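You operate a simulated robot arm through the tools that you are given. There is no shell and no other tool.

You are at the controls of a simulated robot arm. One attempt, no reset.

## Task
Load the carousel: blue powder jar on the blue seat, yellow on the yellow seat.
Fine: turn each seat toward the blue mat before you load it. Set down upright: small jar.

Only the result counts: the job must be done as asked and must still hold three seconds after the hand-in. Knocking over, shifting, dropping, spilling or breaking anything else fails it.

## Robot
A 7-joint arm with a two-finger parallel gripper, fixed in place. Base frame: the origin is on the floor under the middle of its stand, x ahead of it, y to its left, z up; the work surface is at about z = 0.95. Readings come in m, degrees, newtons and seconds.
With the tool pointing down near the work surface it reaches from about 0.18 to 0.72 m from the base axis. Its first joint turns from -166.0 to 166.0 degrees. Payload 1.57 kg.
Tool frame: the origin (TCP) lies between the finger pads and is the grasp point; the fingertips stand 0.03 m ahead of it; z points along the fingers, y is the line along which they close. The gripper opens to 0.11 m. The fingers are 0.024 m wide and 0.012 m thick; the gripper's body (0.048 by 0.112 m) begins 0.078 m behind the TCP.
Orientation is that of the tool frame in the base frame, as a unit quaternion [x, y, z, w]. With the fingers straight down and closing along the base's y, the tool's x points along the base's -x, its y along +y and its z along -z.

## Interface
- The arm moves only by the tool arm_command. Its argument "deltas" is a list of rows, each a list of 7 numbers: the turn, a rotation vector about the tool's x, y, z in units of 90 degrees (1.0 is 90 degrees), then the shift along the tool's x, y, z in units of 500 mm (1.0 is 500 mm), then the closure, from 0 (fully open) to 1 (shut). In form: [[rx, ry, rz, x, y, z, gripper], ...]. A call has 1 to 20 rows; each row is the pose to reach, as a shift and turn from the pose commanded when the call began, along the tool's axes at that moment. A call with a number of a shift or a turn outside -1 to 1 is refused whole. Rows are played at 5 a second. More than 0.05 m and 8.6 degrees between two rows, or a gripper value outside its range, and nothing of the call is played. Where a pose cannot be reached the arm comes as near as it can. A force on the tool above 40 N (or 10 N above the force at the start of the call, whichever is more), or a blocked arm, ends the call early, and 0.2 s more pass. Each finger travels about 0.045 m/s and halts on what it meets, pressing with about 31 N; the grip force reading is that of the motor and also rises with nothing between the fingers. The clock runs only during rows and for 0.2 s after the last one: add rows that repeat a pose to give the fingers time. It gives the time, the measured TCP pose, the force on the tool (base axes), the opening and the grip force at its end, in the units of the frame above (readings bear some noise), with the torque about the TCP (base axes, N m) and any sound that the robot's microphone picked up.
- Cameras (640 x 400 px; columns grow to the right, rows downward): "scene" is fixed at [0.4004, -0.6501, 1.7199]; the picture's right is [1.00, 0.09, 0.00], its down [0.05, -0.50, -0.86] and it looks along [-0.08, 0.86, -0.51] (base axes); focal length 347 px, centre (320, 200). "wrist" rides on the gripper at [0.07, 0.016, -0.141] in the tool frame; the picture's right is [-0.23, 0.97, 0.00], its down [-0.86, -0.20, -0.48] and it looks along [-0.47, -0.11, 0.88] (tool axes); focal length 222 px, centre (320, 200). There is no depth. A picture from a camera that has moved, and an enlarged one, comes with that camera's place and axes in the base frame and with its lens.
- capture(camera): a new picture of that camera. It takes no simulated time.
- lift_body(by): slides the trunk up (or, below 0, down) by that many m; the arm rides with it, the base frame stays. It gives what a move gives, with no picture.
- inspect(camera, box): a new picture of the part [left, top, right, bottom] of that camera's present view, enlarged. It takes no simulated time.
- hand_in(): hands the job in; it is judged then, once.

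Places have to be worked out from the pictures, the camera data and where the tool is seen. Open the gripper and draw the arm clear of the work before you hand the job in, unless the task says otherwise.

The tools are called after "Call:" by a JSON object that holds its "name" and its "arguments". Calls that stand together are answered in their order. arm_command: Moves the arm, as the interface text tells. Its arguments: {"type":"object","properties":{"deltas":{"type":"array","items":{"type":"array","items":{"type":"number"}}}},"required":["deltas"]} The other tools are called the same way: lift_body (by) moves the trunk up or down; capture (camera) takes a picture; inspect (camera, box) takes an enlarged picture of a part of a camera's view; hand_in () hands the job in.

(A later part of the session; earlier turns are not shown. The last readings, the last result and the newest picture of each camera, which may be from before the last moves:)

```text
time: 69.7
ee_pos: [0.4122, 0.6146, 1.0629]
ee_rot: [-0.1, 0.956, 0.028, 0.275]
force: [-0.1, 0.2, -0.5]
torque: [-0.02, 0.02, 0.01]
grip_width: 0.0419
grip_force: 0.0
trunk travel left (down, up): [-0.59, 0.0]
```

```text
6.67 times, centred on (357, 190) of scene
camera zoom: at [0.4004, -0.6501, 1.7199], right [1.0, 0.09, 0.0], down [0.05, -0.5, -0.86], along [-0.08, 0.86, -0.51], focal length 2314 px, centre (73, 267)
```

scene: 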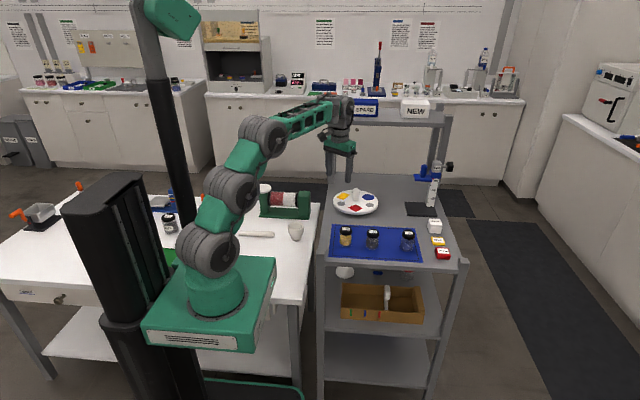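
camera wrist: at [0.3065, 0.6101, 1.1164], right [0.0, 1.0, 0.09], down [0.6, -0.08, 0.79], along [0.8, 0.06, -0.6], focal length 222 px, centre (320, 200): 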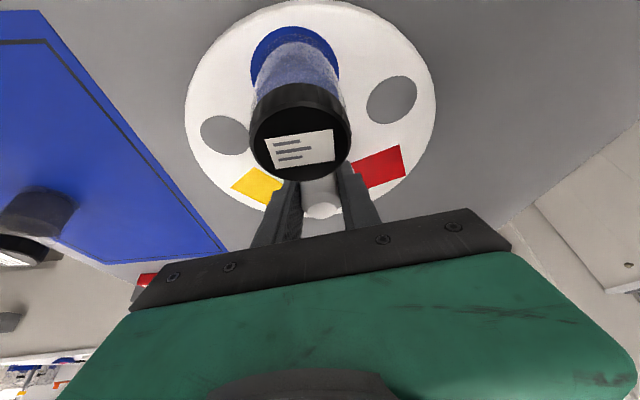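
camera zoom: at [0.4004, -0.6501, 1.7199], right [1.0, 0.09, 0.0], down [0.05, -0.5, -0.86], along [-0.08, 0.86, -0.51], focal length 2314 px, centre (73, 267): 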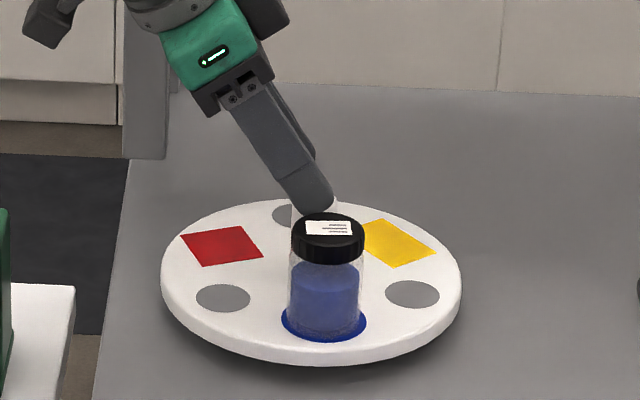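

Centred laterally and the left finger is beside the jar with room. I complete the diagonal descent onto the hub at z ≈ 1.018.

Call:
{"name": "arm_command", "arguments": {"deltas": [[0, 0, 0, 0.0054, 0.0018, 0.032, 0.62], [0, 0, 0, 0.0108, 0.0018, 0.064, 0.62], [0, 0, 0, 0.0162, 0.0018, 0.096, 0.62], [0, 0, 0, 0.0162, 0.0018, 0.096, 0.62]]}}

Call:
{"name": "inspect", "arguments": {"camera": "wrist", "box": [180, 60, 440, 225]}}

Call:
{"name": "inspect", "arguments": {"camera": "scene", "box": [325, 175, 389, 215]}}

```text
time: 70.7
ee_pos: [0.4316, 0.6215, 1.0183]
ee_rot: [-0.101, 0.956, 0.029, 0.275]
force: [0.1, 0.4, 0.0]
torque: [-0.01, -0.01, 0.0]
grip_width: 0.0419
grip_force: 0.0
trunk travel left (down, up): [-0.59, 0.0]
```

```text
2.42 times, centred on (310, 142) of wrist
camera zoom: at [0.297, 0.6089, 1.101], right [-0.01, 0.99, 0.12], down [0.5, -0.1, 0.86], along [0.86, 0.07, -0.5], focal length 538 px, centre (344, 339)
```

zoom: 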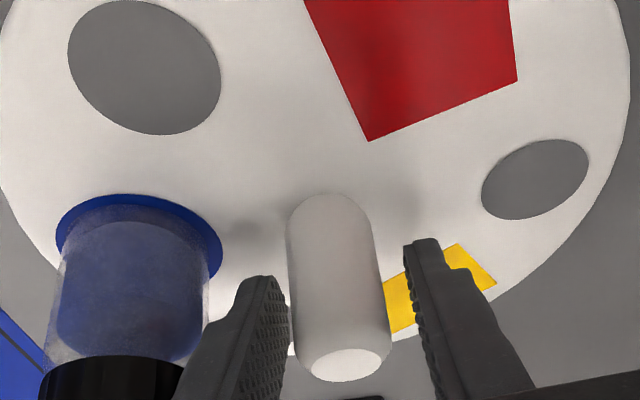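

```text
10.00 times, centred on (357, 195) of scene
camera zoom: at [0.4004, -0.6501, 1.7199], right [1.0, 0.09, 0.0], down [0.05, -0.5, -0.86], along [-0.08, 0.86, -0.51], focal length 3471 px, centre (-50, 250)
```

zoom: 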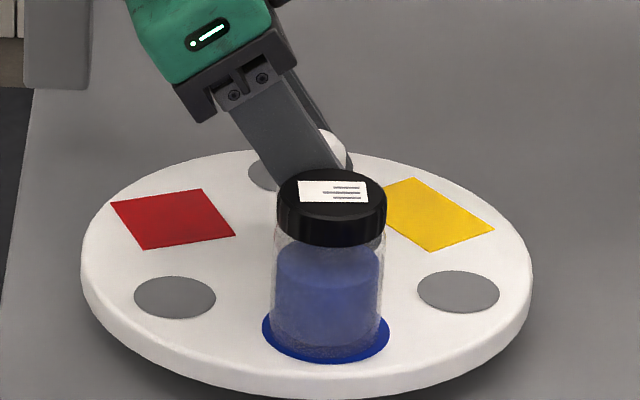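

Fully on the hub, no reach flag. The hub is about 1.5 mm to the −y-tool side, so I shift and close.

Call:
{"name": "arm_command", "arguments": {"deltas": [[0, 0, 0, 0, -0.003, 0, 0.62], [0, 0, 0, 0, -0.003, 0, 0.7], [0, 0, 0, 0, -0.003, 0, 0.8], [0, 0, 0, 0, -0.003, 0, 1], [0, 0, 0, 0, -0.003, 0, 1]]}}

```text
time: 71.9
ee_pos: [0.4313, 0.6202, 1.0173]
ee_rot: [-0.099, 0.956, 0.027, 0.273]
force: [1.2, 1.5, -1.4]
torque: [0.74, 0.0, -0.03]
grip_width: 0.0278
grip_force: 37.2
trunk travel left (down, up): [-0.59, 0.0]
```

Clean grip with no load. I turn 44° counter-clockwise slowly.

Call:
{"name": "arm_command", "arguments": {"deltas": [[-0.0118, 0, -0.0188, 0, 0, 0, 1], [-0.0295, 0, -0.0471, 0, 0, 0, 1], [-0.053, 0, -0.0848, 0, 0, 0, 1], [-0.0766, 0, -0.1225, 0, 0, 0, 1], [-0.1001, 0, -0.1601, 0, 0, 0, 1], [-0.1237, 0, -0.1978, 0, 0, 0, 1], [-0.1473, 0, -0.2355, 0, 0, 0, 1], [-0.1708, 0, -0.2732, 0, 0, 0, 1], [-0.1944, 0, -0.3109, 0, 0, 0, 1], [-0.2179, 0, -0.3485, 0, 0, 0, 1], [-0.2415, 0, -0.3862, 0, 0, 0, 1], [-0.2533, 0, -0.4051, 0, 0, 0, 1], [-0.2592, 0, -0.4145, 0, 0, 0, 1]]}}

Call:
{"name": "inspect", "arguments": {"camera": "scene", "box": [317, 160, 397, 220]}}

```text
time: 74.7
ee_pos: [0.4311, 0.6202, 1.0178]
ee_rot: [-0.451, 0.849, 0.129, 0.243]
force: [-0.3, 9.8, -3.4]
torque: [0.63, 0.36, 0.01]
grip_width: 0.0278
grip_force: 37.6
trunk travel left (down, up): [-0.59, 0.0]
```

```text
6.67 times, centred on (357, 190) of scene
camera zoom: at [0.4004, -0.6501, 1.7199], right [1.0, 0.09, 0.0], down [0.05, -0.5, -0.86], along [-0.08, 0.86, -0.51], focal length 2314 px, centre (73, 267)
```

zoom: 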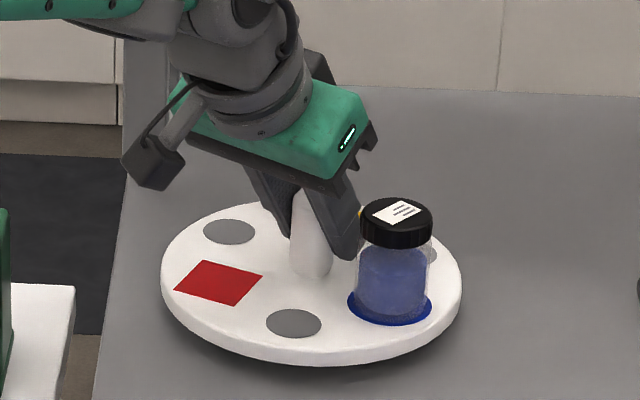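

The jar rides along steadily. I relieve 2 mm in y and turn 44° more.

Call:
{"name": "arm_command", "arguments": {"deltas": [[-0.0118, 0, -0.0188, -0.0026, 0.002, 0.0016, 1], [-0.0295, 0, -0.0471, -0.0026, 0.002, 0.0016, 1], [-0.053, 0, -0.0848, -0.0026, 0.002, 0.0016, 1], [-0.0766, 0, -0.1225, -0.0026, 0.002, 0.0016, 1], [-0.1001, 0, -0.1601, -0.0026, 0.002, 0.0016, 1], [-0.1237, 0, -0.1978, -0.0026, 0.002, 0.0016, 1], [-0.1473, 0, -0.2355, -0.0026, 0.002, 0.0016, 1], [-0.1708, 0, -0.2732, -0.0026, 0.002, 0.0016, 1], [-0.1944, 0, -0.3109, -0.0026, 0.002, 0.0016, 1], [-0.2179, 0, -0.3485, -0.0026, 0.002, 0.0016, 1], [-0.2415, 0, -0.3862, -0.0026, 0.002, 0.0016, 1], [-0.2533, 0, -0.4051, -0.0026, 0.002, 0.0016, 1], [-0.2592, 0, -0.4145, -0.0026, 0.002, 0.0016, 1]]}}

Call:
{"name": "inspect", "arguments": {"camera": "scene", "box": [317, 160, 397, 220]}}

```text
time: 77.5
ee_pos: [0.4293, 0.6201, 1.0178]
ee_rot: [0.737, -0.618, -0.211, -0.176]
force: [-8.5, -3.6, -5.7]
torque: [-0.34, -0.62, -0.02]
grip_width: 0.0277
grip_force: 38.3
trunk travel left (down, up): [-0.59, 0.0]
```

```text
6.67 times, centred on (357, 190) of scene
camera zoom: at [0.4004, -0.6501, 1.7199], right [1.0, 0.09, 0.0], down [0.05, -0.5, -0.86], along [-0.08, 0.86, -0.51], focal length 2314 px, centre (73, 267)
```

zoom: 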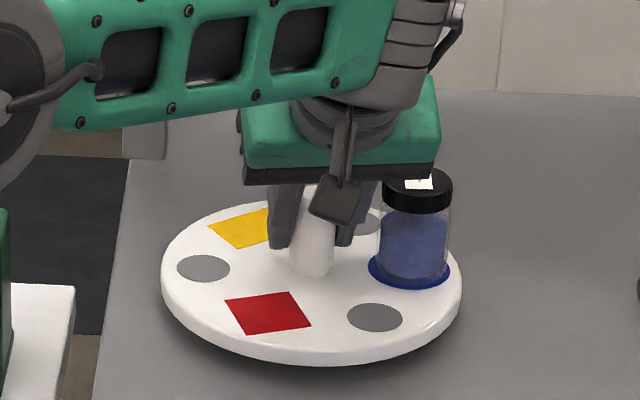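

Jar steady at about +4°, yellow at about 124°. I relieve, release, and rise diagonally toward the base side.

Call:
{"name": "arm_command", "arguments": {"deltas": [[0, 0, 0, 0.0014, 0.0032, 0.0012, 1], [0, 0, 0, 0.0014, 0.0032, 0.0012, 0.72], [0, 0, 0, 0.0014, 0.0032, 0.0012, 0.66], [0, 0, 0, 0.0014, 0.0032, 0.0012, 0.62], [0, 0, 0, 0.0014, 0.0032, 0.0012, 0.62], [0, 0, 0, -0.0175, 0.0032, -0.0365, 0.62], [0, 0, 0, -0.0295, 0.0032, -0.0786, 0.62], [0, 0, 0, -0.0345, 0.0032, -0.1168, 0.62], [0, 0, 0, -0.0388, 0.0032, -0.1388, 0.62], [0, 0, 0, -0.0388, 0.0032, -0.1388, 0.62]]}}

Call:
{"name": "inspect", "arguments": {"camera": "scene", "box": [317, 160, 397, 220]}}

Call:
{"name": "inspect", "arguments": {"camera": "wrist", "box": [180, 20, 440, 205]}}

```text
time: 79.7
ee_pos: [0.4318, 0.601, 1.0886]
ee_rot: [0.736, -0.618, -0.211, -0.176]
force: [-0.4, -0.1, 0.6]
torque: [0.0, -0.02, 0.02]
grip_width: 0.0418
grip_force: 0.2
trunk travel left (down, up): [-0.59, 0.0]
```

```text
6.67 times, centred on (357, 190) of scene
camera zoom: at [0.4004, -0.6501, 1.7199], right [1.0, 0.09, 0.0], down [0.05, -0.5, -0.86], along [-0.08, 0.86, -0.51], focal length 2314 px, centre (73, 267)
```

zoom: 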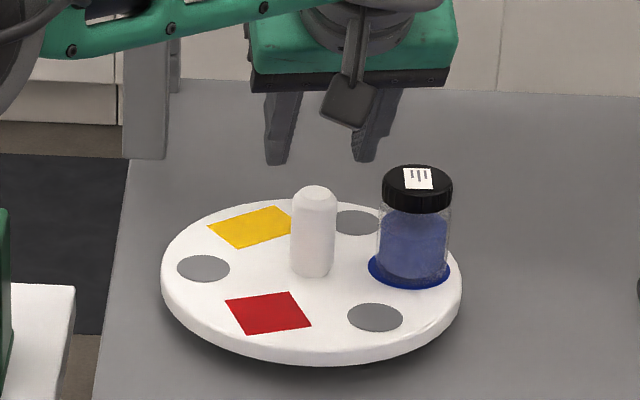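

```text
2.16 times, centred on (310, 112) of wrist
camera zoom: at [0.4396, 0.4656, 1.1713], right [-0.99, 0.02, 0.12], down [0.12, 0.5, 0.86], along [-0.04, 0.87, -0.5], focal length 480 px, centre (342, 389)
```

zoom: 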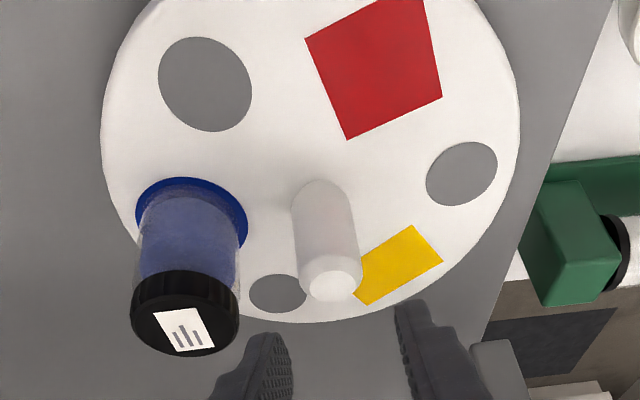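

All clear. I swing the hand back −88° at hover height to the start of its range, ending 20 mm behind the hub.

Call:
{"name": "arm_command", "arguments": {"deltas": [[0.0432, 0, 0.0691, -0.0025, 0.0031, 0.0016, 0.62], [0.0864, 0, 0.1382, -0.005, 0.0062, 0.0032, 0.62], [0.1296, 0, 0.2073, -0.0075, 0.0093, 0.0048, 0.62], [0.1728, 0, 0.2763, -0.01, 0.0123, 0.0063, 0.62], [0.216, 0, 0.3454, -0.0125, 0.0154, 0.0079, 0.62], [0.2592, 0, 0.4145, -0.015, 0.0185, 0.0095, 0.62], [0.3023, 0, 0.4836, -0.0175, 0.0216, 0.0111, 0.62], [0.3455, 0, 0.5527, -0.02, 0.0247, 0.0127, 0.62], [0.3887, 0, 0.6218, -0.0225, 0.0278, 0.0143, 0.62], [0.4319, 0, 0.6908, -0.025, 0.0308, 0.0158, 0.62], [0.4751, 0, 0.7599, -0.0275, 0.0339, 0.0174, 0.62], [0.5183, 0, 0.829, -0.03, 0.037, 0.019, 0.62], [0.5183, 0, 0.829, -0.03, 0.037, 0.019, 0.62]]}}

Call:
{"name": "inspect", "arguments": {"camera": "wrist", "box": [180, 20, 440, 205]}}

Call:
{"name": "inspect", "arguments": {"camera": "scene", "box": [297, 150, 397, 220]}}

```text
time: 82.5
ee_pos: [0.4114, 0.6144, 1.0887]
ee_rot: [-0.099, 0.957, 0.027, 0.273]
force: [-0.2, 0.3, -0.1]
torque: [0.0, 0.02, 0.01]
grip_width: 0.0418
grip_force: 0.1
trunk travel left (down, up): [-0.59, 0.0]
```

```text
2.16 times, centred on (310, 112) of wrist
camera zoom: at [0.2767, 0.6024, 1.1713], right [-0.01, 0.99, 0.12], down [0.5, -0.1, 0.86], along [0.86, 0.07, -0.5], focal length 480 px, centre (342, 389)
```

zoom: 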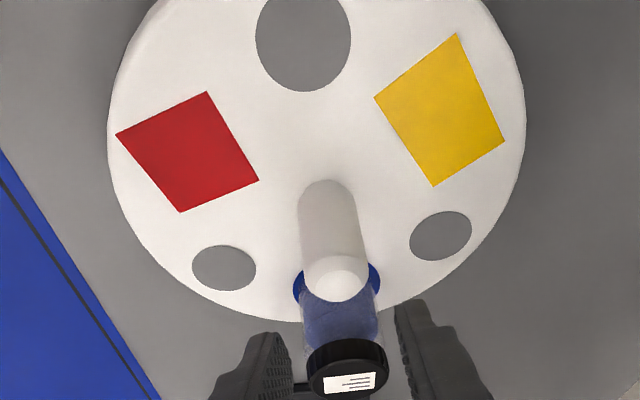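

```text
5.71 times, centred on (347, 185) of scene
camera zoom: at [0.4004, -0.6501, 1.7199], right [1.0, 0.09, 0.0], down [0.05, -0.5, -0.86], along [-0.08, 0.86, -0.51], focal length 1984 px, centre (166, 286)
```

zoom: 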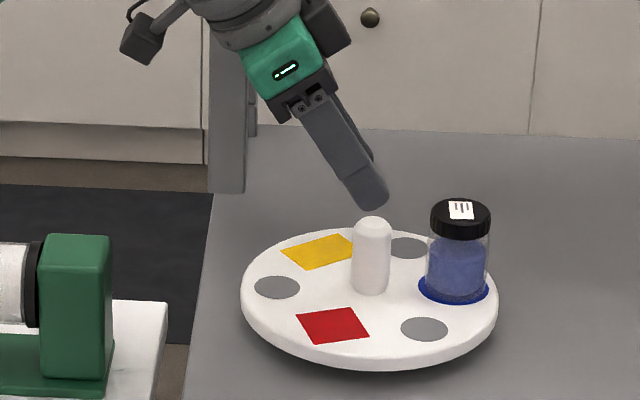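

The jar is now on the far side, well clear. I descend diagonally onto the hub.

Call:
{"name": "arm_command", "arguments": {"deltas": [[0, 0, 0, 0.0175, 0.0032, 0.0391, 0.62], [0, 0, 0, 0.03, 0.0032, 0.0812, 0.62], [0, 0, 0, 0.0371, 0.0032, 0.1185, 0.62], [0, 0, 0, 0.0417, 0.0032, 0.1406, 0.62], [0, 0, 0, 0.0417, 0.0032, 0.1406, 0.62]]}}

Call:
{"name": "inspect", "arguments": {"camera": "wrist", "box": [180, 60, 440, 225]}}

Call:
{"name": "inspect", "arguments": {"camera": "scene", "box": [325, 175, 389, 215]}}

```text
time: 83.7
ee_pos: [0.4308, 0.6224, 1.0166]
ee_rot: [-0.099, 0.956, 0.027, 0.274]
force: [-0.3, 0.9, 0.0]
torque: [0.03, 0.01, -0.01]
grip_width: 0.0419
grip_force: 0.0
trunk travel left (down, up): [-0.59, 0.0]
```

```text
2.42 times, centred on (310, 142) of wrist
camera zoom: at [0.2961, 0.6085, 1.1001], right [-0.01, 0.99, 0.12], down [0.5, -0.1, 0.86], along [0.86, 0.07, -0.5], focal length 538 px, centre (344, 339)
```

zoom: 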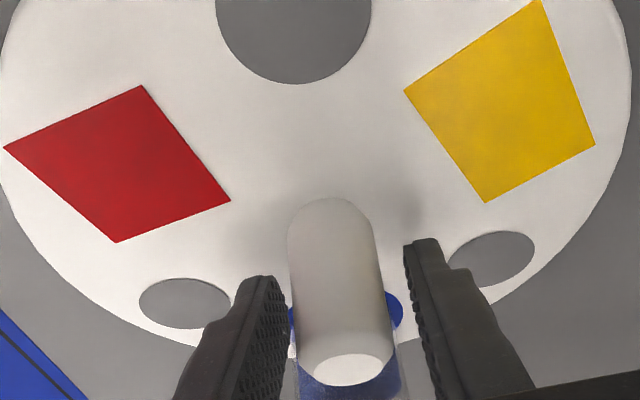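

```text
10.00 times, centred on (357, 195) of scene
camera zoom: at [0.4004, -0.6501, 1.7199], right [1.0, 0.09, 0.0], down [0.05, -0.5, -0.86], along [-0.08, 0.86, -0.51], focal length 3471 px, centre (-50, 250)
```

zoom: 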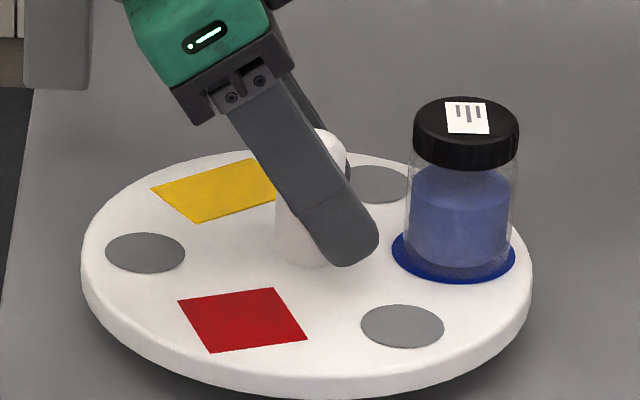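

Hub within 1 mm. I shift slightly and close.

Call:
{"name": "arm_command", "arguments": {"deltas": [[0, 0, 0, 0, -0.002, 0, 0.62], [0, 0, 0, 0, -0.002, 0, 0.7], [0, 0, 0, 0, -0.002, 0, 0.8], [0, 0, 0, 0, -0.002, 0, 1], [0, 0, 0, 0, -0.002, 0, 1]]}}

```text
time: 84.9
ee_pos: [0.431, 0.6188, 1.0174]
ee_rot: [-0.101, 0.956, 0.029, 0.274]
force: [-0.3, 2.1, -2.5]
torque: [0.98, -0.09, -0.04]
grip_width: 0.0275
grip_force: 37.3
trunk travel left (down, up): [-0.59, 0.0]
```

Clean grip. I turn 44° counter-clockwise.

Call:
{"name": "arm_command", "arguments": {"deltas": [[-0.0118, 0, -0.0188, 0, 0, 0, 1], [-0.0295, 0, -0.0471, 0, 0, 0, 1], [-0.053, 0, -0.0848, 0, 0, 0, 1], [-0.0766, 0, -0.1225, 0, 0, 0, 1], [-0.1001, 0, -0.1601, 0, 0, 0, 1], [-0.1237, 0, -0.1978, 0, 0, 0, 1], [-0.1473, 0, -0.2355, 0, 0, 0, 1], [-0.1708, 0, -0.2732, 0, 0, 0, 1], [-0.1944, 0, -0.3109, 0, 0, 0, 1], [-0.2179, 0, -0.3485, 0, 0, 0, 1], [-0.2415, 0, -0.3862, 0, 0, 0, 1], [-0.2533, 0, -0.4051, 0, 0, 0, 1], [-0.2592, 0, -0.4145, 0, 0, 0, 1]]}}

Call:
{"name": "inspect", "arguments": {"camera": "scene", "box": [317, 160, 397, 220]}}

```text
time: 87.7
ee_pos: [0.4304, 0.6211, 1.0164]
ee_rot: [-0.452, 0.848, 0.13, 0.243]
force: [-3.6, 2.6, -1.2]
torque: [1.49, 0.19, 0.01]
grip_width: 0.0276
grip_force: 37.9
trunk travel left (down, up): [-0.59, 0.0]
```

```text
6.67 times, centred on (357, 190) of scene
camera zoom: at [0.4004, -0.6501, 1.7199], right [1.0, 0.09, 0.0], down [0.05, -0.5, -0.86], along [-0.08, 0.86, -0.51], focal length 2314 px, centre (73, 267)
```

zoom: 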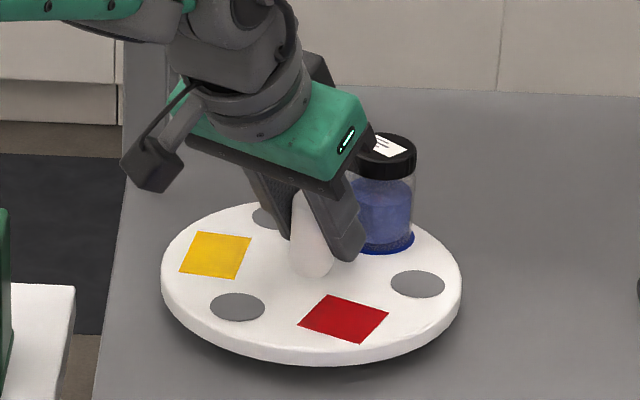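

Forces stay small. Another 44°.

Call:
{"name": "arm_command", "arguments": {"deltas": [[-0.0118, 0, -0.0188, 0, 0.001, 0, 1], [-0.0295, 0, -0.0471, 0, 0.001, 0, 1], [-0.053, 0, -0.0848, 0, 0.001, 0, 1], [-0.0766, 0, -0.1225, 0, 0.001, 0, 1], [-0.1001, 0, -0.1601, 0, 0.001, 0, 1], [-0.1237, 0, -0.1978, 0, 0.001, 0, 1], [-0.1473, 0, -0.2355, 0, 0.001, 0, 1], [-0.1708, 0, -0.2732, 0, 0.001, 0, 1], [-0.1944, 0, -0.3109, 0, 0.001, 0, 1], [-0.2179, 0, -0.3485, 0, 0.001, 0, 1], [-0.2415, 0, -0.3862, 0, 0.001, 0, 1], [-0.2533, 0, -0.4051, 0, 0.001, 0, 1], [-0.2592, 0, -0.4145, 0, 0.001, 0, 1]]}}

Call:
{"name": "inspect", "arguments": {"camera": "scene", "box": [317, 160, 397, 220]}}

```text
time: 90.5
ee_pos: [0.4315, 0.6201, 1.0164]
ee_rot: [0.736, -0.618, -0.211, -0.177]
force: [-3.2, 2.5, 1.8]
torque: [-0.35, -0.91, 0.04]
grip_width: 0.0273
grip_force: 37.4
trunk travel left (down, up): [-0.59, 0.0]
```

```text
6.67 times, centred on (357, 190) of scene
camera zoom: at [0.4004, -0.6501, 1.7199], right [1.0, 0.09, 0.0], down [0.05, -0.5, -0.86], along [-0.08, 0.86, -0.51], focal length 2314 px, centre (73, 267)
```

zoom: 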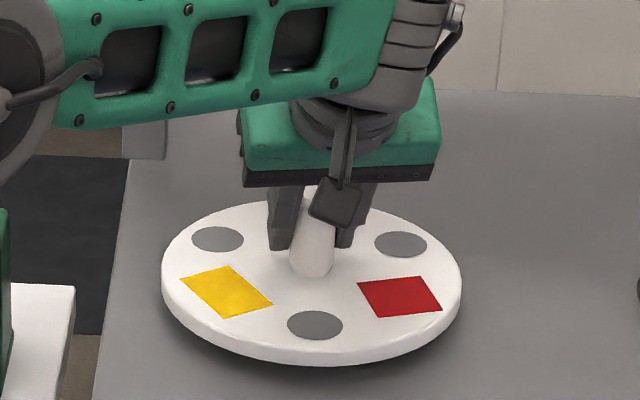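

Yellow is at about −146°, needing about +69°. I release and rise diagonally as before.

Call:
{"name": "arm_command", "arguments": {"deltas": [[0, 0, 0, 0, 0.001, 0, 0.72], [0, 0, 0, 0, 0.001, 0, 0.66], [0, 0, 0, 0, 0.001, 0, 0.62], [0, 0, 0, 0, 0.001, 0, 0.62], [0, 0, 0, -0.0189, 0.001, -0.0377, 0.62], [0, 0, 0, -0.0309, 0.001, -0.0798, 0.62], [0, 0, 0, -0.0359, 0.001, -0.118, 0.62], [0, 0, 0, -0.0402, 0.001, -0.14, 0.62], [0, 0, 0, -0.0402, 0.001, -0.14, 0.62]]}}

Call:
{"name": "inspect", "arguments": {"camera": "wrist", "box": [180, 20, 440, 205]}}

Call:
{"name": "inspect", "arguments": {"camera": "scene", "box": [317, 160, 397, 220]}}

```text
time: 92.5
ee_pos: [0.433, 0.601, 1.0868]
ee_rot: [0.736, -0.618, -0.212, -0.176]
force: [-0.2, -0.4, 0.0]
torque: [0.04, -0.02, 0.04]
grip_width: 0.0419
grip_force: 0.1
trunk travel left (down, up): [-0.59, 0.0]
```

```text
2.16 times, centred on (310, 112) of wrist
camera zoom: at [0.4394, 0.4654, 1.1698], right [-0.99, 0.02, 0.12], down [0.12, 0.5, 0.86], along [-0.04, 0.87, -0.5], focal length 480 px, centre (342, 389)
```

zoom: 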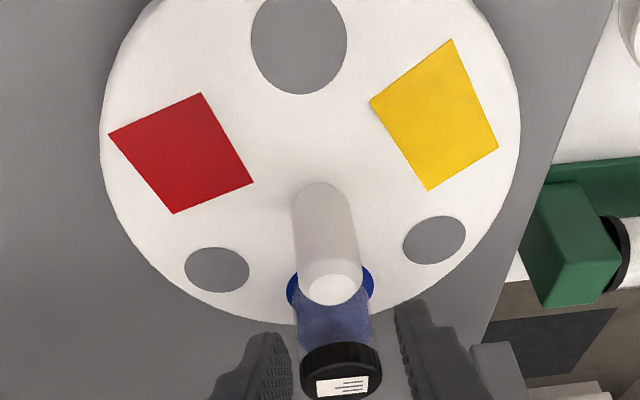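

```text
6.67 times, centred on (357, 190) of scene
camera zoom: at [0.4004, -0.6501, 1.7199], right [1.0, 0.09, 0.0], down [0.05, -0.5, -0.86], along [-0.08, 0.86, -0.51], focal length 2314 px, centre (73, 267)
```

zoom: 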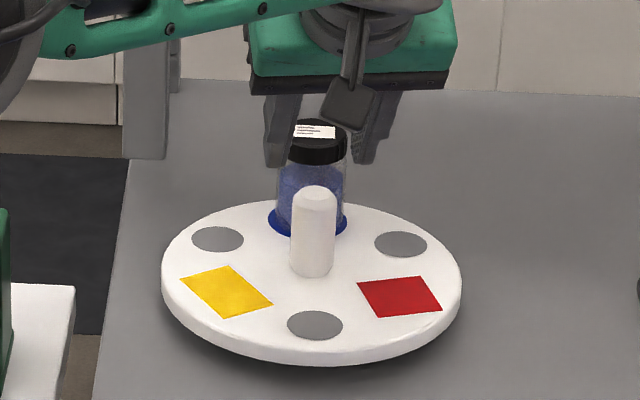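

Jar now at the back and undisturbed. I swing the hand −88° at hover height again.

Call:
{"name": "arm_command", "arguments": {"deltas": [[0.0432, 0, 0.0691, -0.0027, 0.0032, 0.0013, 0.62], [0.0864, 0, 0.1382, -0.0053, 0.0064, 0.0025, 0.62], [0.1296, 0, 0.2073, -0.008, 0.0097, 0.0038, 0.62], [0.1728, 0, 0.2763, -0.0107, 0.0129, 0.0051, 0.62], [0.216, 0, 0.3454, -0.0133, 0.0161, 0.0063, 0.62], [0.2592, 0, 0.4145, -0.016, 0.0193, 0.0076, 0.62], [0.3023, 0, 0.4836, -0.0187, 0.0225, 0.0089, 0.62], [0.3455, 0, 0.5527, -0.0213, 0.0257, 0.0101, 0.62], [0.3887, 0, 0.6218, -0.024, 0.029, 0.0114, 0.62], [0.4319, 0, 0.6908, -0.0267, 0.0322, 0.0127, 0.62], [0.4751, 0, 0.7599, -0.0293, 0.0354, 0.0139, 0.62], [0.5183, 0, 0.829, -0.032, 0.0386, 0.0152, 0.62], [0.5183, 0, 0.829, -0.032, 0.0386, 0.0152, 0.62]]}}

Call:
{"name": "inspect", "arguments": {"camera": "wrist", "box": [180, 20, 440, 205]}}

Call:
{"name": "inspect", "arguments": {"camera": "scene", "box": [317, 160, 397, 220]}}

```text
time: 95.3
ee_pos: [0.4107, 0.6141, 1.088]
ee_rot: [-0.1, 0.956, 0.029, 0.274]
force: [-0.5, 0.5, -0.5]
torque: [-0.01, 0.0, 0.02]
grip_width: 0.0418
grip_force: 0.1
trunk travel left (down, up): [-0.59, 0.0]
```

```text
2.16 times, centred on (310, 112) of wrist
camera zoom: at [0.2765, 0.6021, 1.1719], right [-0.01, 0.99, 0.12], down [0.5, -0.1, 0.86], along [0.86, 0.07, -0.5], focal length 480 px, centre (342, 389)
```

zoom: 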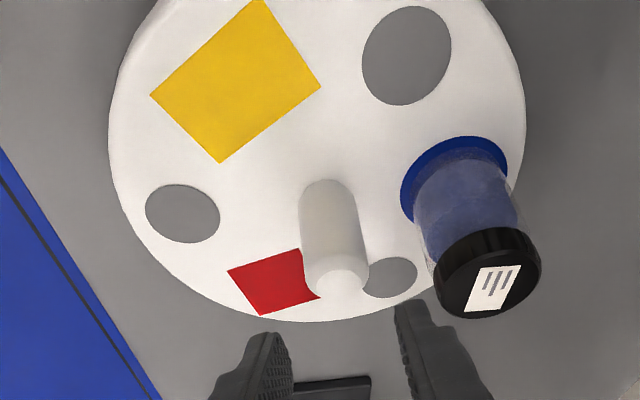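

```text
6.67 times, centred on (357, 190) of scene
camera zoom: at [0.4004, -0.6501, 1.7199], right [1.0, 0.09, 0.0], down [0.05, -0.5, -0.86], along [-0.08, 0.86, -0.51], focal length 2314 px, centre (73, 267)
```

zoom: 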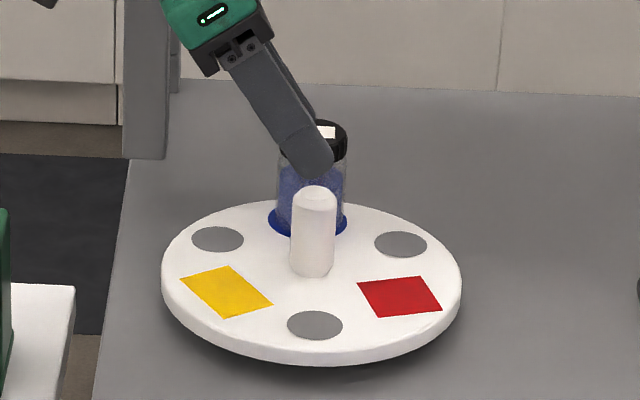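

The jar stands beside the right-hand finger with about 7 mm planned clearance. I do the first half of the diagonal descent and check.

Call:
{"name": "arm_command", "arguments": {"deltas": [[0, 0, 0, 0.0172, 0.0012, 0.0388, 0.63], [0, 0, 0, 0.0172, 0.0012, 0.0388, 0.64]]}}

Call:
{"name": "inspect", "arguments": {"camera": "wrist", "box": [180, 20, 440, 205]}}

```text
time: 95.9
ee_pos: [0.4143, 0.6146, 1.0669]
ee_rot: [-0.099, 0.956, 0.028, 0.274]
force: [-0.2, 0.8, 0.0]
torque: [0.02, 0.0, -0.02]
grip_width: 0.0396
grip_force: 0.1
trunk travel left (down, up): [-0.59, 0.0]
```

```text
2.16 times, centred on (310, 112) of wrist
camera zoom: at [0.2799, 0.6022, 1.1509], right [-0.01, 0.99, 0.12], down [0.5, -0.1, 0.86], along [0.86, 0.07, -0.5], focal length 480 px, centre (342, 389)
```

zoom: 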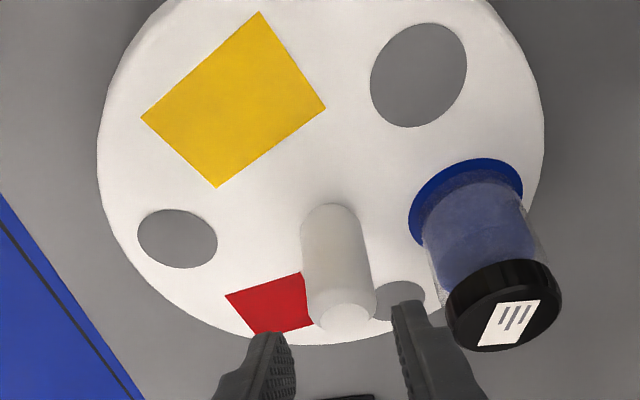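

The finger shanks are thicker than the tips, so I narrow the opening to about 36 mm and bias the hand 1 mm away from the jar, then finish the descent.

Call:
{"name": "arm_command", "arguments": {"deltas": [[0, 0, 0, 0, 0.002, 0, 0.673], [0, 0, 0, 0, 0.002, 0, 0.673], [0, 0, 0, 0.0122, 0.002, 0.0385, 0.673], [0, 0, 0, 0.0192, 0.002, 0.0745, 0.673], [0, 0, 0, 0.0236, 0.002, 0.1005, 0.673], [0, 0, 0, 0.0236, 0.002, 0.1005, 0.673]]}}

Call:
{"name": "inspect", "arguments": {"camera": "wrist", "box": [180, 60, 440, 225]}}

Call:
{"name": "inspect", "arguments": {"camera": "scene", "box": [325, 175, 389, 215]}}

```text
time: 97.3
ee_pos: [0.4312, 0.6194, 1.0205]
ee_rot: [-0.1, 0.956, 0.028, 0.275]
force: [-0.4, -0.7, 0.5]
torque: [-0.02, 0.01, 0.03]
grip_width: 0.036
grip_force: 0.0
trunk travel left (down, up): [-0.59, 0.0]
```

```text
2.42 times, centred on (310, 142) of wrist
camera zoom: at [0.2962, 0.6077, 1.1029], right [-0.01, 0.99, 0.12], down [0.5, -0.1, 0.86], along [0.86, 0.07, -0.5], focal length 538 px, centre (344, 339)
```

zoom: 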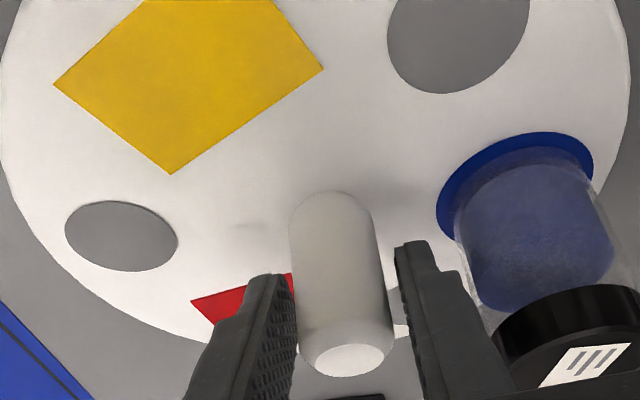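

```text
10.00 times, centred on (357, 195) of scene
camera zoom: at [0.4004, -0.6501, 1.7199], right [1.0, 0.09, 0.0], down [0.05, -0.5, -0.86], along [-0.08, 0.86, -0.51], focal length 3471 px, centre (-50, 250)
```

zoom: 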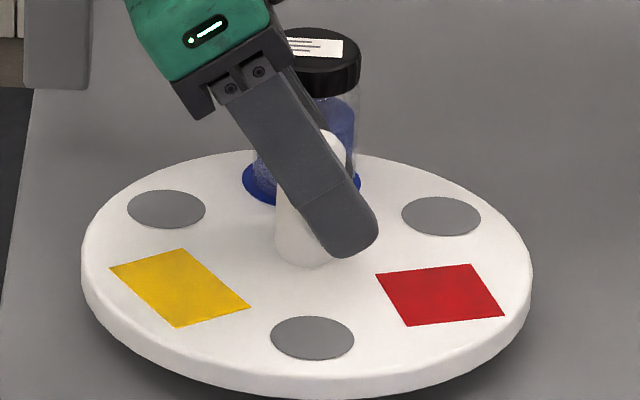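

On the hub, centred, forces near zero. I close the grip.

Call:
{"name": "arm_command", "arguments": {"deltas": [[0, 0, 0, 0, 0, 0, 0.75], [0, 0, 0, 0, 0, 0, 0.85], [0, 0, 0, 0, 0, 0, 1], [0, 0, 0, 0, 0, 0, 1]]}}

```text
time: 98.3
ee_pos: [0.4314, 0.62, 1.0202]
ee_rot: [-0.1, 0.956, 0.028, 0.274]
force: [-1.2, 0.4, -1.0]
torque: [0.73, -0.05, 0.0]
grip_width: 0.0276
grip_force: 37.9
trunk travel left (down, up): [-0.59, 0.0]
```

Clean grip. First 41° of the remaining turn.

Call:
{"name": "arm_command", "arguments": {"deltas": [[-0.0118, 0, -0.0188, 0, 0, 0, 1], [-0.0295, 0, -0.0471, 0, 0, 0, 1], [-0.053, 0, -0.0848, 0, 0, 0, 1], [-0.0766, 0, -0.1225, 0, 0, 0, 1], [-0.1001, 0, -0.1601, 0, 0, 0, 1], [-0.1237, 0, -0.1978, 0, 0, 0, 1], [-0.1473, 0, -0.2355, 0, 0, 0, 1], [-0.1708, 0, -0.2732, 0, 0, 0, 1], [-0.1944, 0, -0.3109, 0, 0, 0, 1], [-0.2179, 0, -0.3485, 0, 0, 0, 1], [-0.2356, 0, -0.3768, 0, 0, 0, 1], [-0.2415, 0, -0.3862, 0, 0, 0, 1]]}}

Call:
{"name": "inspect", "arguments": {"camera": "scene", "box": [325, 175, 389, 215]}}

```text
time: 100.9
ee_pos: [0.4297, 0.6198, 1.0204]
ee_rot: [-0.428, 0.861, 0.123, 0.247]
force: [4.8, 7.7, 5.6]
torque: [0.55, -0.33, 0.01]
grip_width: 0.0274
grip_force: 37.6
trunk travel left (down, up): [-0.59, 0.0]
```

```text
10.00 times, centred on (357, 195) of scene
camera zoom: at [0.4004, -0.6501, 1.7199], right [1.0, 0.09, 0.0], down [0.05, -0.5, -0.86], along [-0.08, 0.86, -0.51], focal length 3471 px, centre (-50, 250)
```

zoom: 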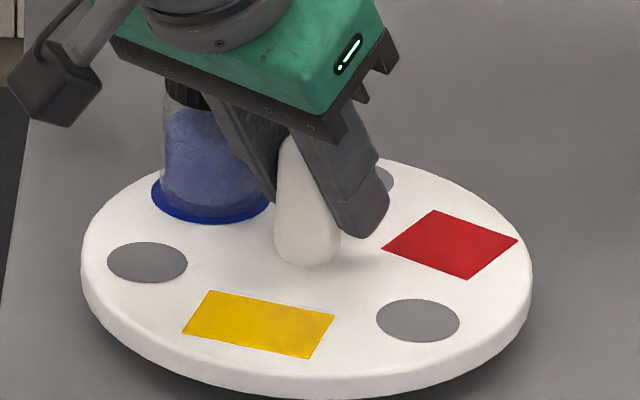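

Yellow is at about −108°; 30° more brings it to about −77°. I relieve the small load and continue.

Call:
{"name": "arm_command", "arguments": {"deltas": [[-0.0118, 0, -0.0188, -0.004, 0.0002, 0.0002, 1], [-0.0295, 0, -0.0471, -0.004, 0.0002, 0.0002, 1], [-0.053, 0, -0.0848, -0.004, 0.0002, 0.0002, 1], [-0.0766, 0, -0.1225, -0.004, 0.0002, 0.0002, 1], [-0.1001, 0, -0.1601, -0.004, 0.0002, 0.0002, 1], [-0.1237, 0, -0.1978, -0.004, 0.0002, 0.0002, 1], [-0.1473, 0, -0.2355, -0.004, 0.0002, 0.0002, 1], [-0.1649, 0, -0.2638, -0.004, 0.0002, 0.0002, 1], [-0.1767, 0, -0.2826, -0.004, 0.0002, 0.0002, 1], [-0.1767, 0, -0.2826, -0.004, 0.0002, 0.0002, 1]]}}

Call:
{"name": "inspect", "arguments": {"camera": "scene", "box": [325, 175, 389, 215]}}

```text
time: 103.1
ee_pos: [0.4309, 0.6203, 1.02]
ee_rot: [-0.637, 0.72, 0.183, 0.205]
force: [-4.2, -9.3, 0.9]
torque: [-0.42, -0.13, 0.03]
grip_width: 0.0274
grip_force: 37.7
trunk travel left (down, up): [-0.59, 0.0]
```

```text
10.00 times, centred on (357, 195) of scene
camera zoom: at [0.4004, -0.6501, 1.7199], right [1.0, 0.09, 0.0], down [0.05, -0.5, -0.86], along [-0.08, 0.86, -0.51], focal length 3471 px, centre (-50, 250)
```

zoom: 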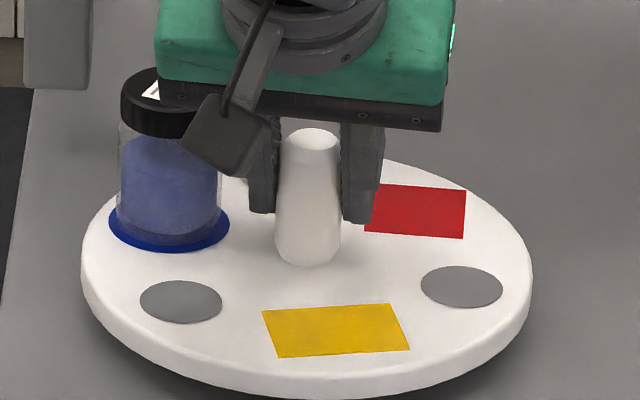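

Yellow is at about −79°, with no stop felt and the blue jar upright on its seat at the back left. I relieve, release narrowly, and rise straight up.

Call:
{"name": "arm_command", "arguments": {"deltas": [[0, 0, 0, 0.0032, 0.0012, -0.002, 1], [0, 0, 0, 0.0032, 0.0012, -0.002, 0.75], [0, 0, 0, 0.0032, 0.0012, -0.002, 0.7], [0, 0, 0, 0.0032, 0.0012, -0.002, 0.673], [0, 0, 0, 0.0032, 0.0012, -0.002, 0.673], [0, 0, 0, -0.0087, 0.0012, -0.0211, 0.673], [0, 0, 0, -0.0286, 0.0012, -0.0529, 0.673], [0, 0, 0, -0.0485, 0.0012, -0.0847, 0.673], [0, 0, 0, -0.0683, 0.0012, -0.1165, 0.673], [0, 0, 0, -0.0763, 0.0012, -0.1292, 0.673], [0, 0, 0, -0.0763, 0.0012, -0.1292, 0.673]]}}

Call:
{"name": "inspect", "arguments": {"camera": "scene", "box": [325, 175, 389, 215]}}

Call:
{"name": "capture", "arguments": {"camera": "wrist"}}

```text
time: 105.5
ee_pos: [0.4315, 0.6211, 1.0967]
ee_rot: [-0.636, 0.721, 0.181, 0.206]
force: [-0.4, -0.4, 0.5]
torque: [0.01, 0.03, 0.02]
grip_width: 0.0358
grip_force: 0.1
trunk travel left (down, up): [-0.59, 0.0]
```

```text
10.00 times, centred on (357, 195) of scene
camera zoom: at [0.4004, -0.6501, 1.7199], right [1.0, 0.09, 0.0], down [0.05, -0.5, -0.86], along [-0.08, 0.86, -0.51], focal length 3471 px, centre (-50, 250)
```

zoom: 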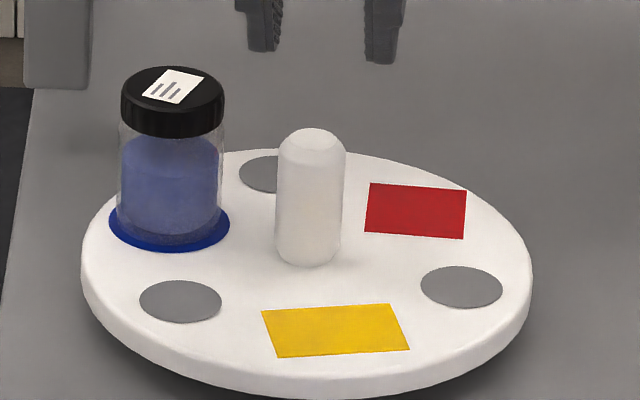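

```text
taken
camera wrist: at [0.398, 0.4883, 1.179], right [-0.94, 0.31, 0.12], down [0.26, 0.44, 0.86], along [0.21, 0.84, -0.5], focal length 222 px, centre (320, 200)
```

wrist: 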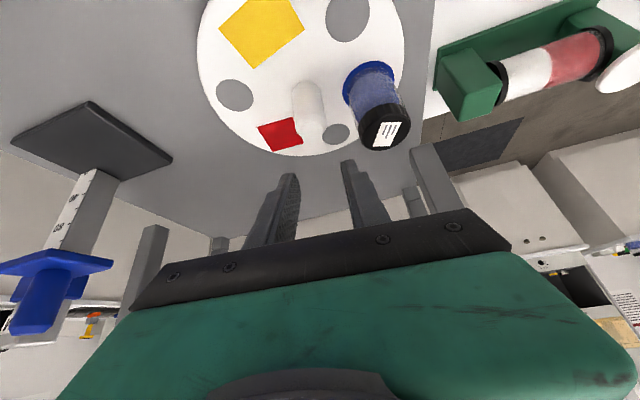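

The carousel is exactly in place, yellow seat toward the mat. I untilt and back away over the mat side toward the yellow jar.

Call:
{"name": "arm_command", "arguments": {"deltas": [[0, 0.0589, 0, 0.0339, -0.0012, -0.0223, 0.5], [0, 0.1178, 0, 0.0677, -0.0024, -0.0445, 0.4], [0, 0.1767, 0, 0.1016, -0.0036, -0.0668, 0.36], [0, 0.2355, 0, 0.1355, -0.0048, -0.0891, 0.36], [0, 0.2944, 0, 0.1693, -0.006, -0.1113, 0.36], [0, 0.3533, 0, 0.2032, -0.0072, -0.1336, 0.36], [0, 0.3533, 0, 0.2032, -0.0072, -0.1336, 0.36]]}}

```text
time: 107.1
ee_pos: [0.4191, 0.4989, 1.0993]
ee_rot: [-0.663, 0.749, 0.001, 0.0]
force: [-0.3, 0.3, -0.7]
torque: [-0.03, 0.01, -0.03]
grip_width: 0.0702
grip_force: 0.1
trunk travel left (down, up): [-0.59, 0.0]
```

Vertical again at (0.419, 0.499, 1.099). I move over the yellow jar and yaw to 70°.

Call:
{"name": "arm_command", "arguments": {"deltas": [[0, 0, 0.0289, 0.0595, 0.0024, 0.0036, 0.36], [0, 0, 0.0578, 0.119, 0.0048, 0.0072, 0.36], [0, 0, 0.0866, 0.1784, 0.0072, 0.0108, 0.36], [0, 0, 0.1155, 0.2379, 0.0096, 0.0144, 0.36], [0, 0, 0.1444, 0.2974, 0.012, 0.018, 0.36], [0, 0, 0.1444, 0.2974, 0.012, 0.018, 0.36]]}}

Call:
{"name": "inspect", "arguments": {"camera": "wrist", "box": [240, 100, 420, 212]}}

Call:
{"name": "capture", "arguments": {"camera": "wrist"}}

```text
time: 108.5
ee_pos: [0.3955, 0.3506, 1.0892]
ee_rot: [-0.573, 0.819, 0.001, 0.001]
force: [0.4, 0.2, -0.9]
torque: [0.0, -0.01, -0.02]
grip_width: 0.0704
grip_force: 0.0
trunk travel left (down, up): [-0.59, 0.0]
```

```text
3.56 times, centred on (330, 156) of wrist
camera zoom: at [0.3557, 0.2893, 1.2305], right [-0.84, 0.55, 0.0], down [0.48, 0.73, 0.48], along [0.26, 0.4, -0.88], focal length 790 px, centre (284, 356)
```

zoom: 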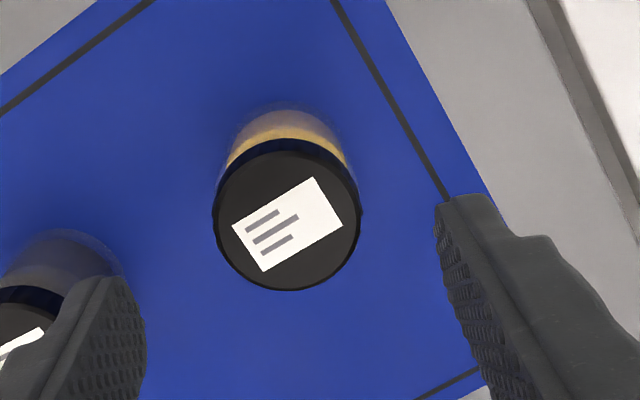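

```text
taken
camera wrist: at [0.3557, 0.2893, 1.2305], right [-0.84, 0.55, 0.0], down [0.48, 0.73, 0.48], along [0.26, 0.4, -0.88], focal length 222 px, centre (320, 200)
```

wrist: 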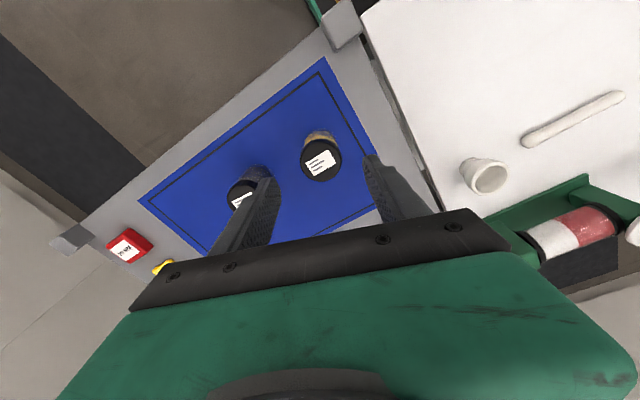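

The yellow jar's cap is within 1 mm of the tool axis, and the grey jar keeps about 17 mm clearance. I descend to z ≈ 0.987.

Call:
{"name": "arm_command", "arguments": {"deltas": [[0, 0, 0, 0.001, 0.0014, 0.03, 0.36], [0, 0, 0, 0.001, 0.0014, 0.08, 0.36], [0, 0, 0, 0.001, 0.0014, 0.13, 0.36], [0, 0, 0, 0.001, 0.0014, 0.17, 0.36], [0, 0, 0, 0.001, 0.0014, 0.204, 0.36], [0, 0, 0, 0.001, 0.0014, 0.204, 0.36]]}}

Call:
{"name": "inspect", "arguments": {"camera": "wrist", "box": [220, 100, 420, 225]}}

Call:
{"name": "inspect", "arguments": {"camera": "scene", "box": [317, 190, 413, 250]}}

```text
time: 109.9
ee_pos: [0.3957, 0.3519, 0.9869]
ee_rot: [-0.573, 0.82, 0.002, 0.001]
force: [0.6, 0.7, -0.1]
torque: [-0.02, 0.02, 0.02]
grip_width: 0.0704
grip_force: 0.1
trunk travel left (down, up): [-0.59, 0.0]
```

```text
3.20 times, centred on (320, 162) of wrist
camera zoom: at [0.356, 0.2913, 1.1275], right [-0.84, 0.55, 0.0], down [0.48, 0.73, 0.48], along [0.26, 0.4, -0.88], focal length 711 px, centre (320, 320)
```

zoom: 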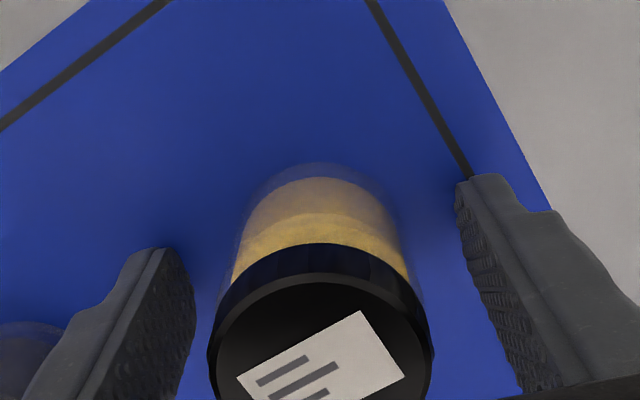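

```text
6.67 times, centred on (365, 220) of scene
camera zoom: at [0.4004, -0.6501, 1.7199], right [1.0, 0.09, 0.0], down [0.05, -0.5, -0.86], along [-0.08, 0.86, -0.51], focal length 2314 px, centre (20, 67)
```

zoom: 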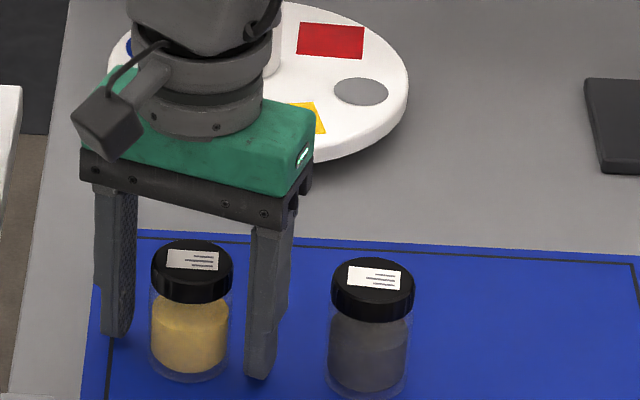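

The yellow jar is centred between the fingers and the grey jar is untouched. I close on it.

Call:
{"name": "arm_command", "arguments": {"deltas": [[0, 0, 0, 0, 0, 0, 0.48], [0, 0, 0, 0, 0, 0, 0.55], [0, 0, 0, 0, 0, 0, 0.65], [0, 0, 0, 0, 0, 0, 0.75], [0, 0, 0, 0, 0, 0, 0.8], [0, 0, 0, 0, 0, 0, 0.8]]}}

```text
time: 111.3
ee_pos: [0.3957, 0.3521, 0.9859]
ee_rot: [-0.573, 0.82, 0.001, 0.0]
force: [-0.9, -0.3, 0.4]
torque: [0.02, -0.01, 0.0]
grip_width: 0.0434
grip_force: 30.7
trunk travel left (down, up): [-0.59, 0.0]
```

Held (43.4 mm, 31 N). I lift 70 mm.

Call:
{"name": "arm_command", "arguments": {"deltas": [[0, 0, 0, 0, 0, -0.02, 0.8], [0, 0, 0, 0, 0, -0.06, 0.8], [0, 0, 0, 0, 0, -0.1, 0.8], [0, 0, 0, 0, 0, -0.14, 0.8], [0, 0, 0, 0, 0, -0.14, 0.8]]}}

Call:
{"name": "inspect", "arguments": {"camera": "scene", "box": [317, 180, 413, 250]}}

```text
time: 112.5
ee_pos: [0.3945, 0.3498, 1.0584]
ee_rot: [-0.573, 0.819, 0.001, 0.0]
force: [-0.2, -1.1, -1.0]
torque: [0.02, -0.02, 0.03]
grip_width: 0.0438
grip_force: 31.2
trunk travel left (down, up): [-0.59, 0.0]
```

```text
5.71 times, centred on (365, 215) of scene
camera zoom: at [0.4004, -0.6501, 1.7199], right [1.0, 0.09, 0.0], down [0.05, -0.5, -0.86], along [-0.08, 0.86, -0.51], focal length 1984 px, centre (63, 114)
```

zoom: 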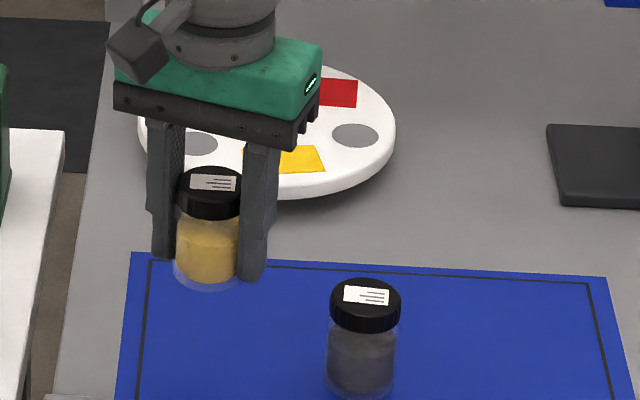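

Lifted upright. I carry it to above the yellow seat at about (0.442, 0.558).

Call:
{"name": "arm_command", "arguments": {"deltas": [[0, 0, 0, -0.03, 0.0039, 0, 0.8], [0, 0, 0, -0.09, 0.0117, 0, 0.8], [0, 0, 0, -0.16, 0.0208, 0, 0.8], [0, 0, 0, -0.23, 0.0299, 0, 0.8], [0, 0, 0, -0.3, 0.039, 0, 0.8], [0, 0, 0, -0.36, 0.0469, 0, 0.8], [0, 0, 0, -0.4, 0.0521, 0, 0.8], [0, 0, 0, -0.4187, 0.0545, 0, 0.8], [0, 0, 0, -0.4187, 0.0545, 0, 0.8]]}}

Call:
{"name": "inspect", "arguments": {"camera": "wrist", "box": [250, 95, 410, 240]}}

Call:
{"name": "inspect", "arguments": {"camera": "scene", "box": [317, 170, 397, 220]}}

```text
time: 114.5
ee_pos: [0.441, 0.5562, 1.0574]
ee_rot: [-0.573, 0.82, 0.0, 0.001]
force: [0.0, 0.1, -0.9]
torque: [-0.02, 0.01, 0.03]
grip_width: 0.0434
grip_force: 31.1
trunk travel left (down, up): [-0.59, 0.0]
```

```text
2.76 times, centred on (330, 168) of wrist
camera zoom: at [0.4016, 0.4963, 1.1985], right [-0.84, 0.55, 0.0], down [0.48, 0.73, 0.48], along [0.26, 0.4, -0.88], focal length 613 px, centre (292, 290)
```

zoom: 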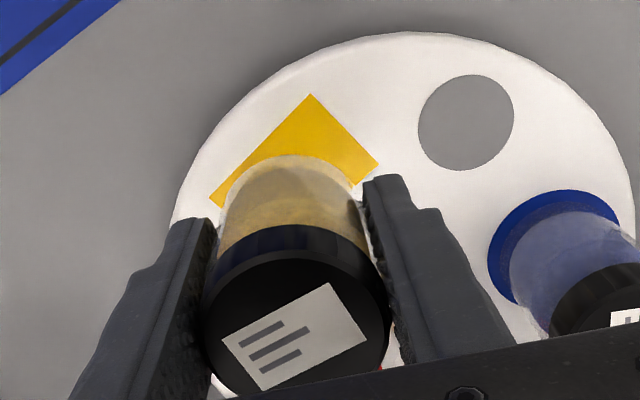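

```text
8.00 times, centred on (357, 195) of scene
camera zoom: at [0.4004, -0.6501, 1.7199], right [1.0, 0.09, 0.0], down [0.05, -0.5, -0.86], along [-0.08, 0.86, -0.51], focal length 2777 px, centre (24, 240)
```

zoom: 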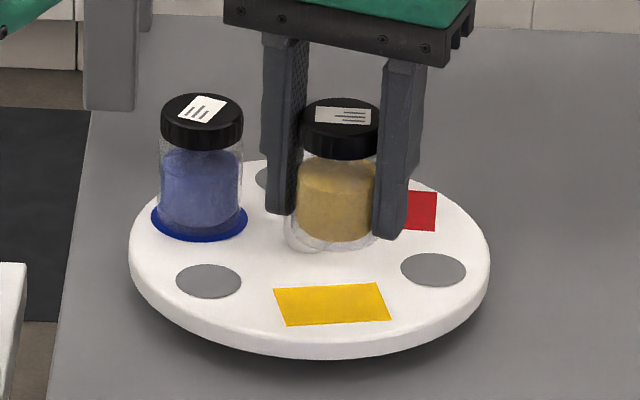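

The yellow seat's centre is about 1.5 mm further out than the jar. I correct and lower to a few millimetres above the disc.

Call:
{"name": "arm_command", "arguments": {"deltas": [[0, 0, 0, -0.003, -0.001, 0.005, 0.8], [0, 0, 0, -0.003, -0.001, 0.025, 0.8], [0, 0, 0, -0.003, -0.001, 0.045, 0.8], [0, 0, 0, -0.003, -0.001, 0.062, 0.8], [0, 0, 0, -0.003, -0.001, 0.076, 0.8], [0, 0, 0, -0.003, -0.001, 0.076, 0.8]]}}

Call:
{"name": "inspect", "arguments": {"camera": "wrist", "box": [250, 95, 410, 240]}}

Call:
{"name": "inspect", "arguments": {"camera": "scene", "box": [333, 185, 381, 215]}}

```text
time: 115.9
ee_pos: [0.4413, 0.558, 1.0186]
ee_rot: [-0.572, 0.82, 0.001, 0.0]
force: [0.2, -0.2, -0.8]
torque: [0.0, 0.01, 0.03]
grip_width: 0.0439
grip_force: 30.9
trunk travel left (down, up): [-0.59, 0.0]
```

```text
2.76 times, centred on (330, 168) of wrist
camera zoom: at [0.4017, 0.4972, 1.16], right [-0.84, 0.55, 0.0], down [0.48, 0.73, 0.48], along [0.26, 0.4, -0.88], focal length 613 px, centre (292, 290)
```

zoom: 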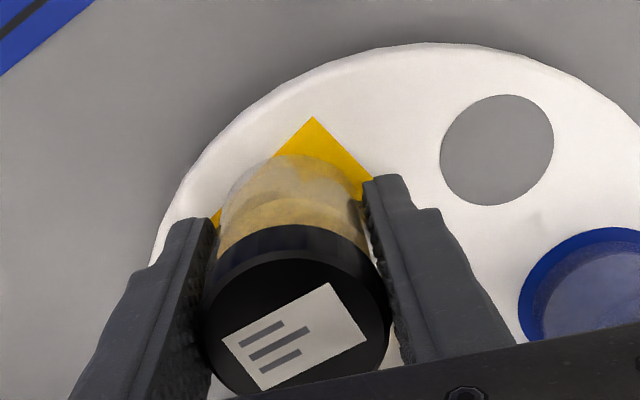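

```text
13.33 times, centred on (357, 200) of scene
camera zoom: at [0.4004, -0.6501, 1.7199], right [1.0, 0.09, 0.0], down [0.05, -0.5, -0.86], along [-0.08, 0.86, -0.51], focal length 4628 px, centre (-173, 200)
```

zoom: 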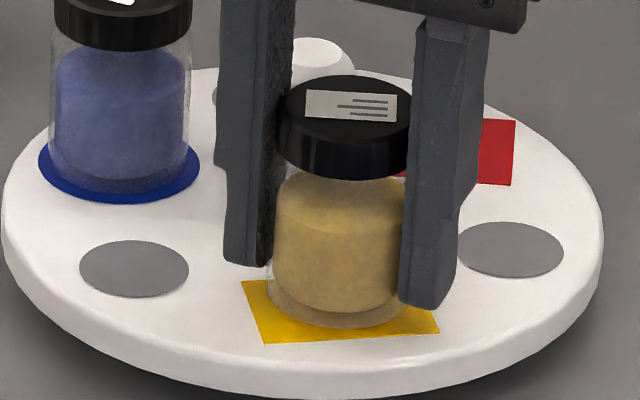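

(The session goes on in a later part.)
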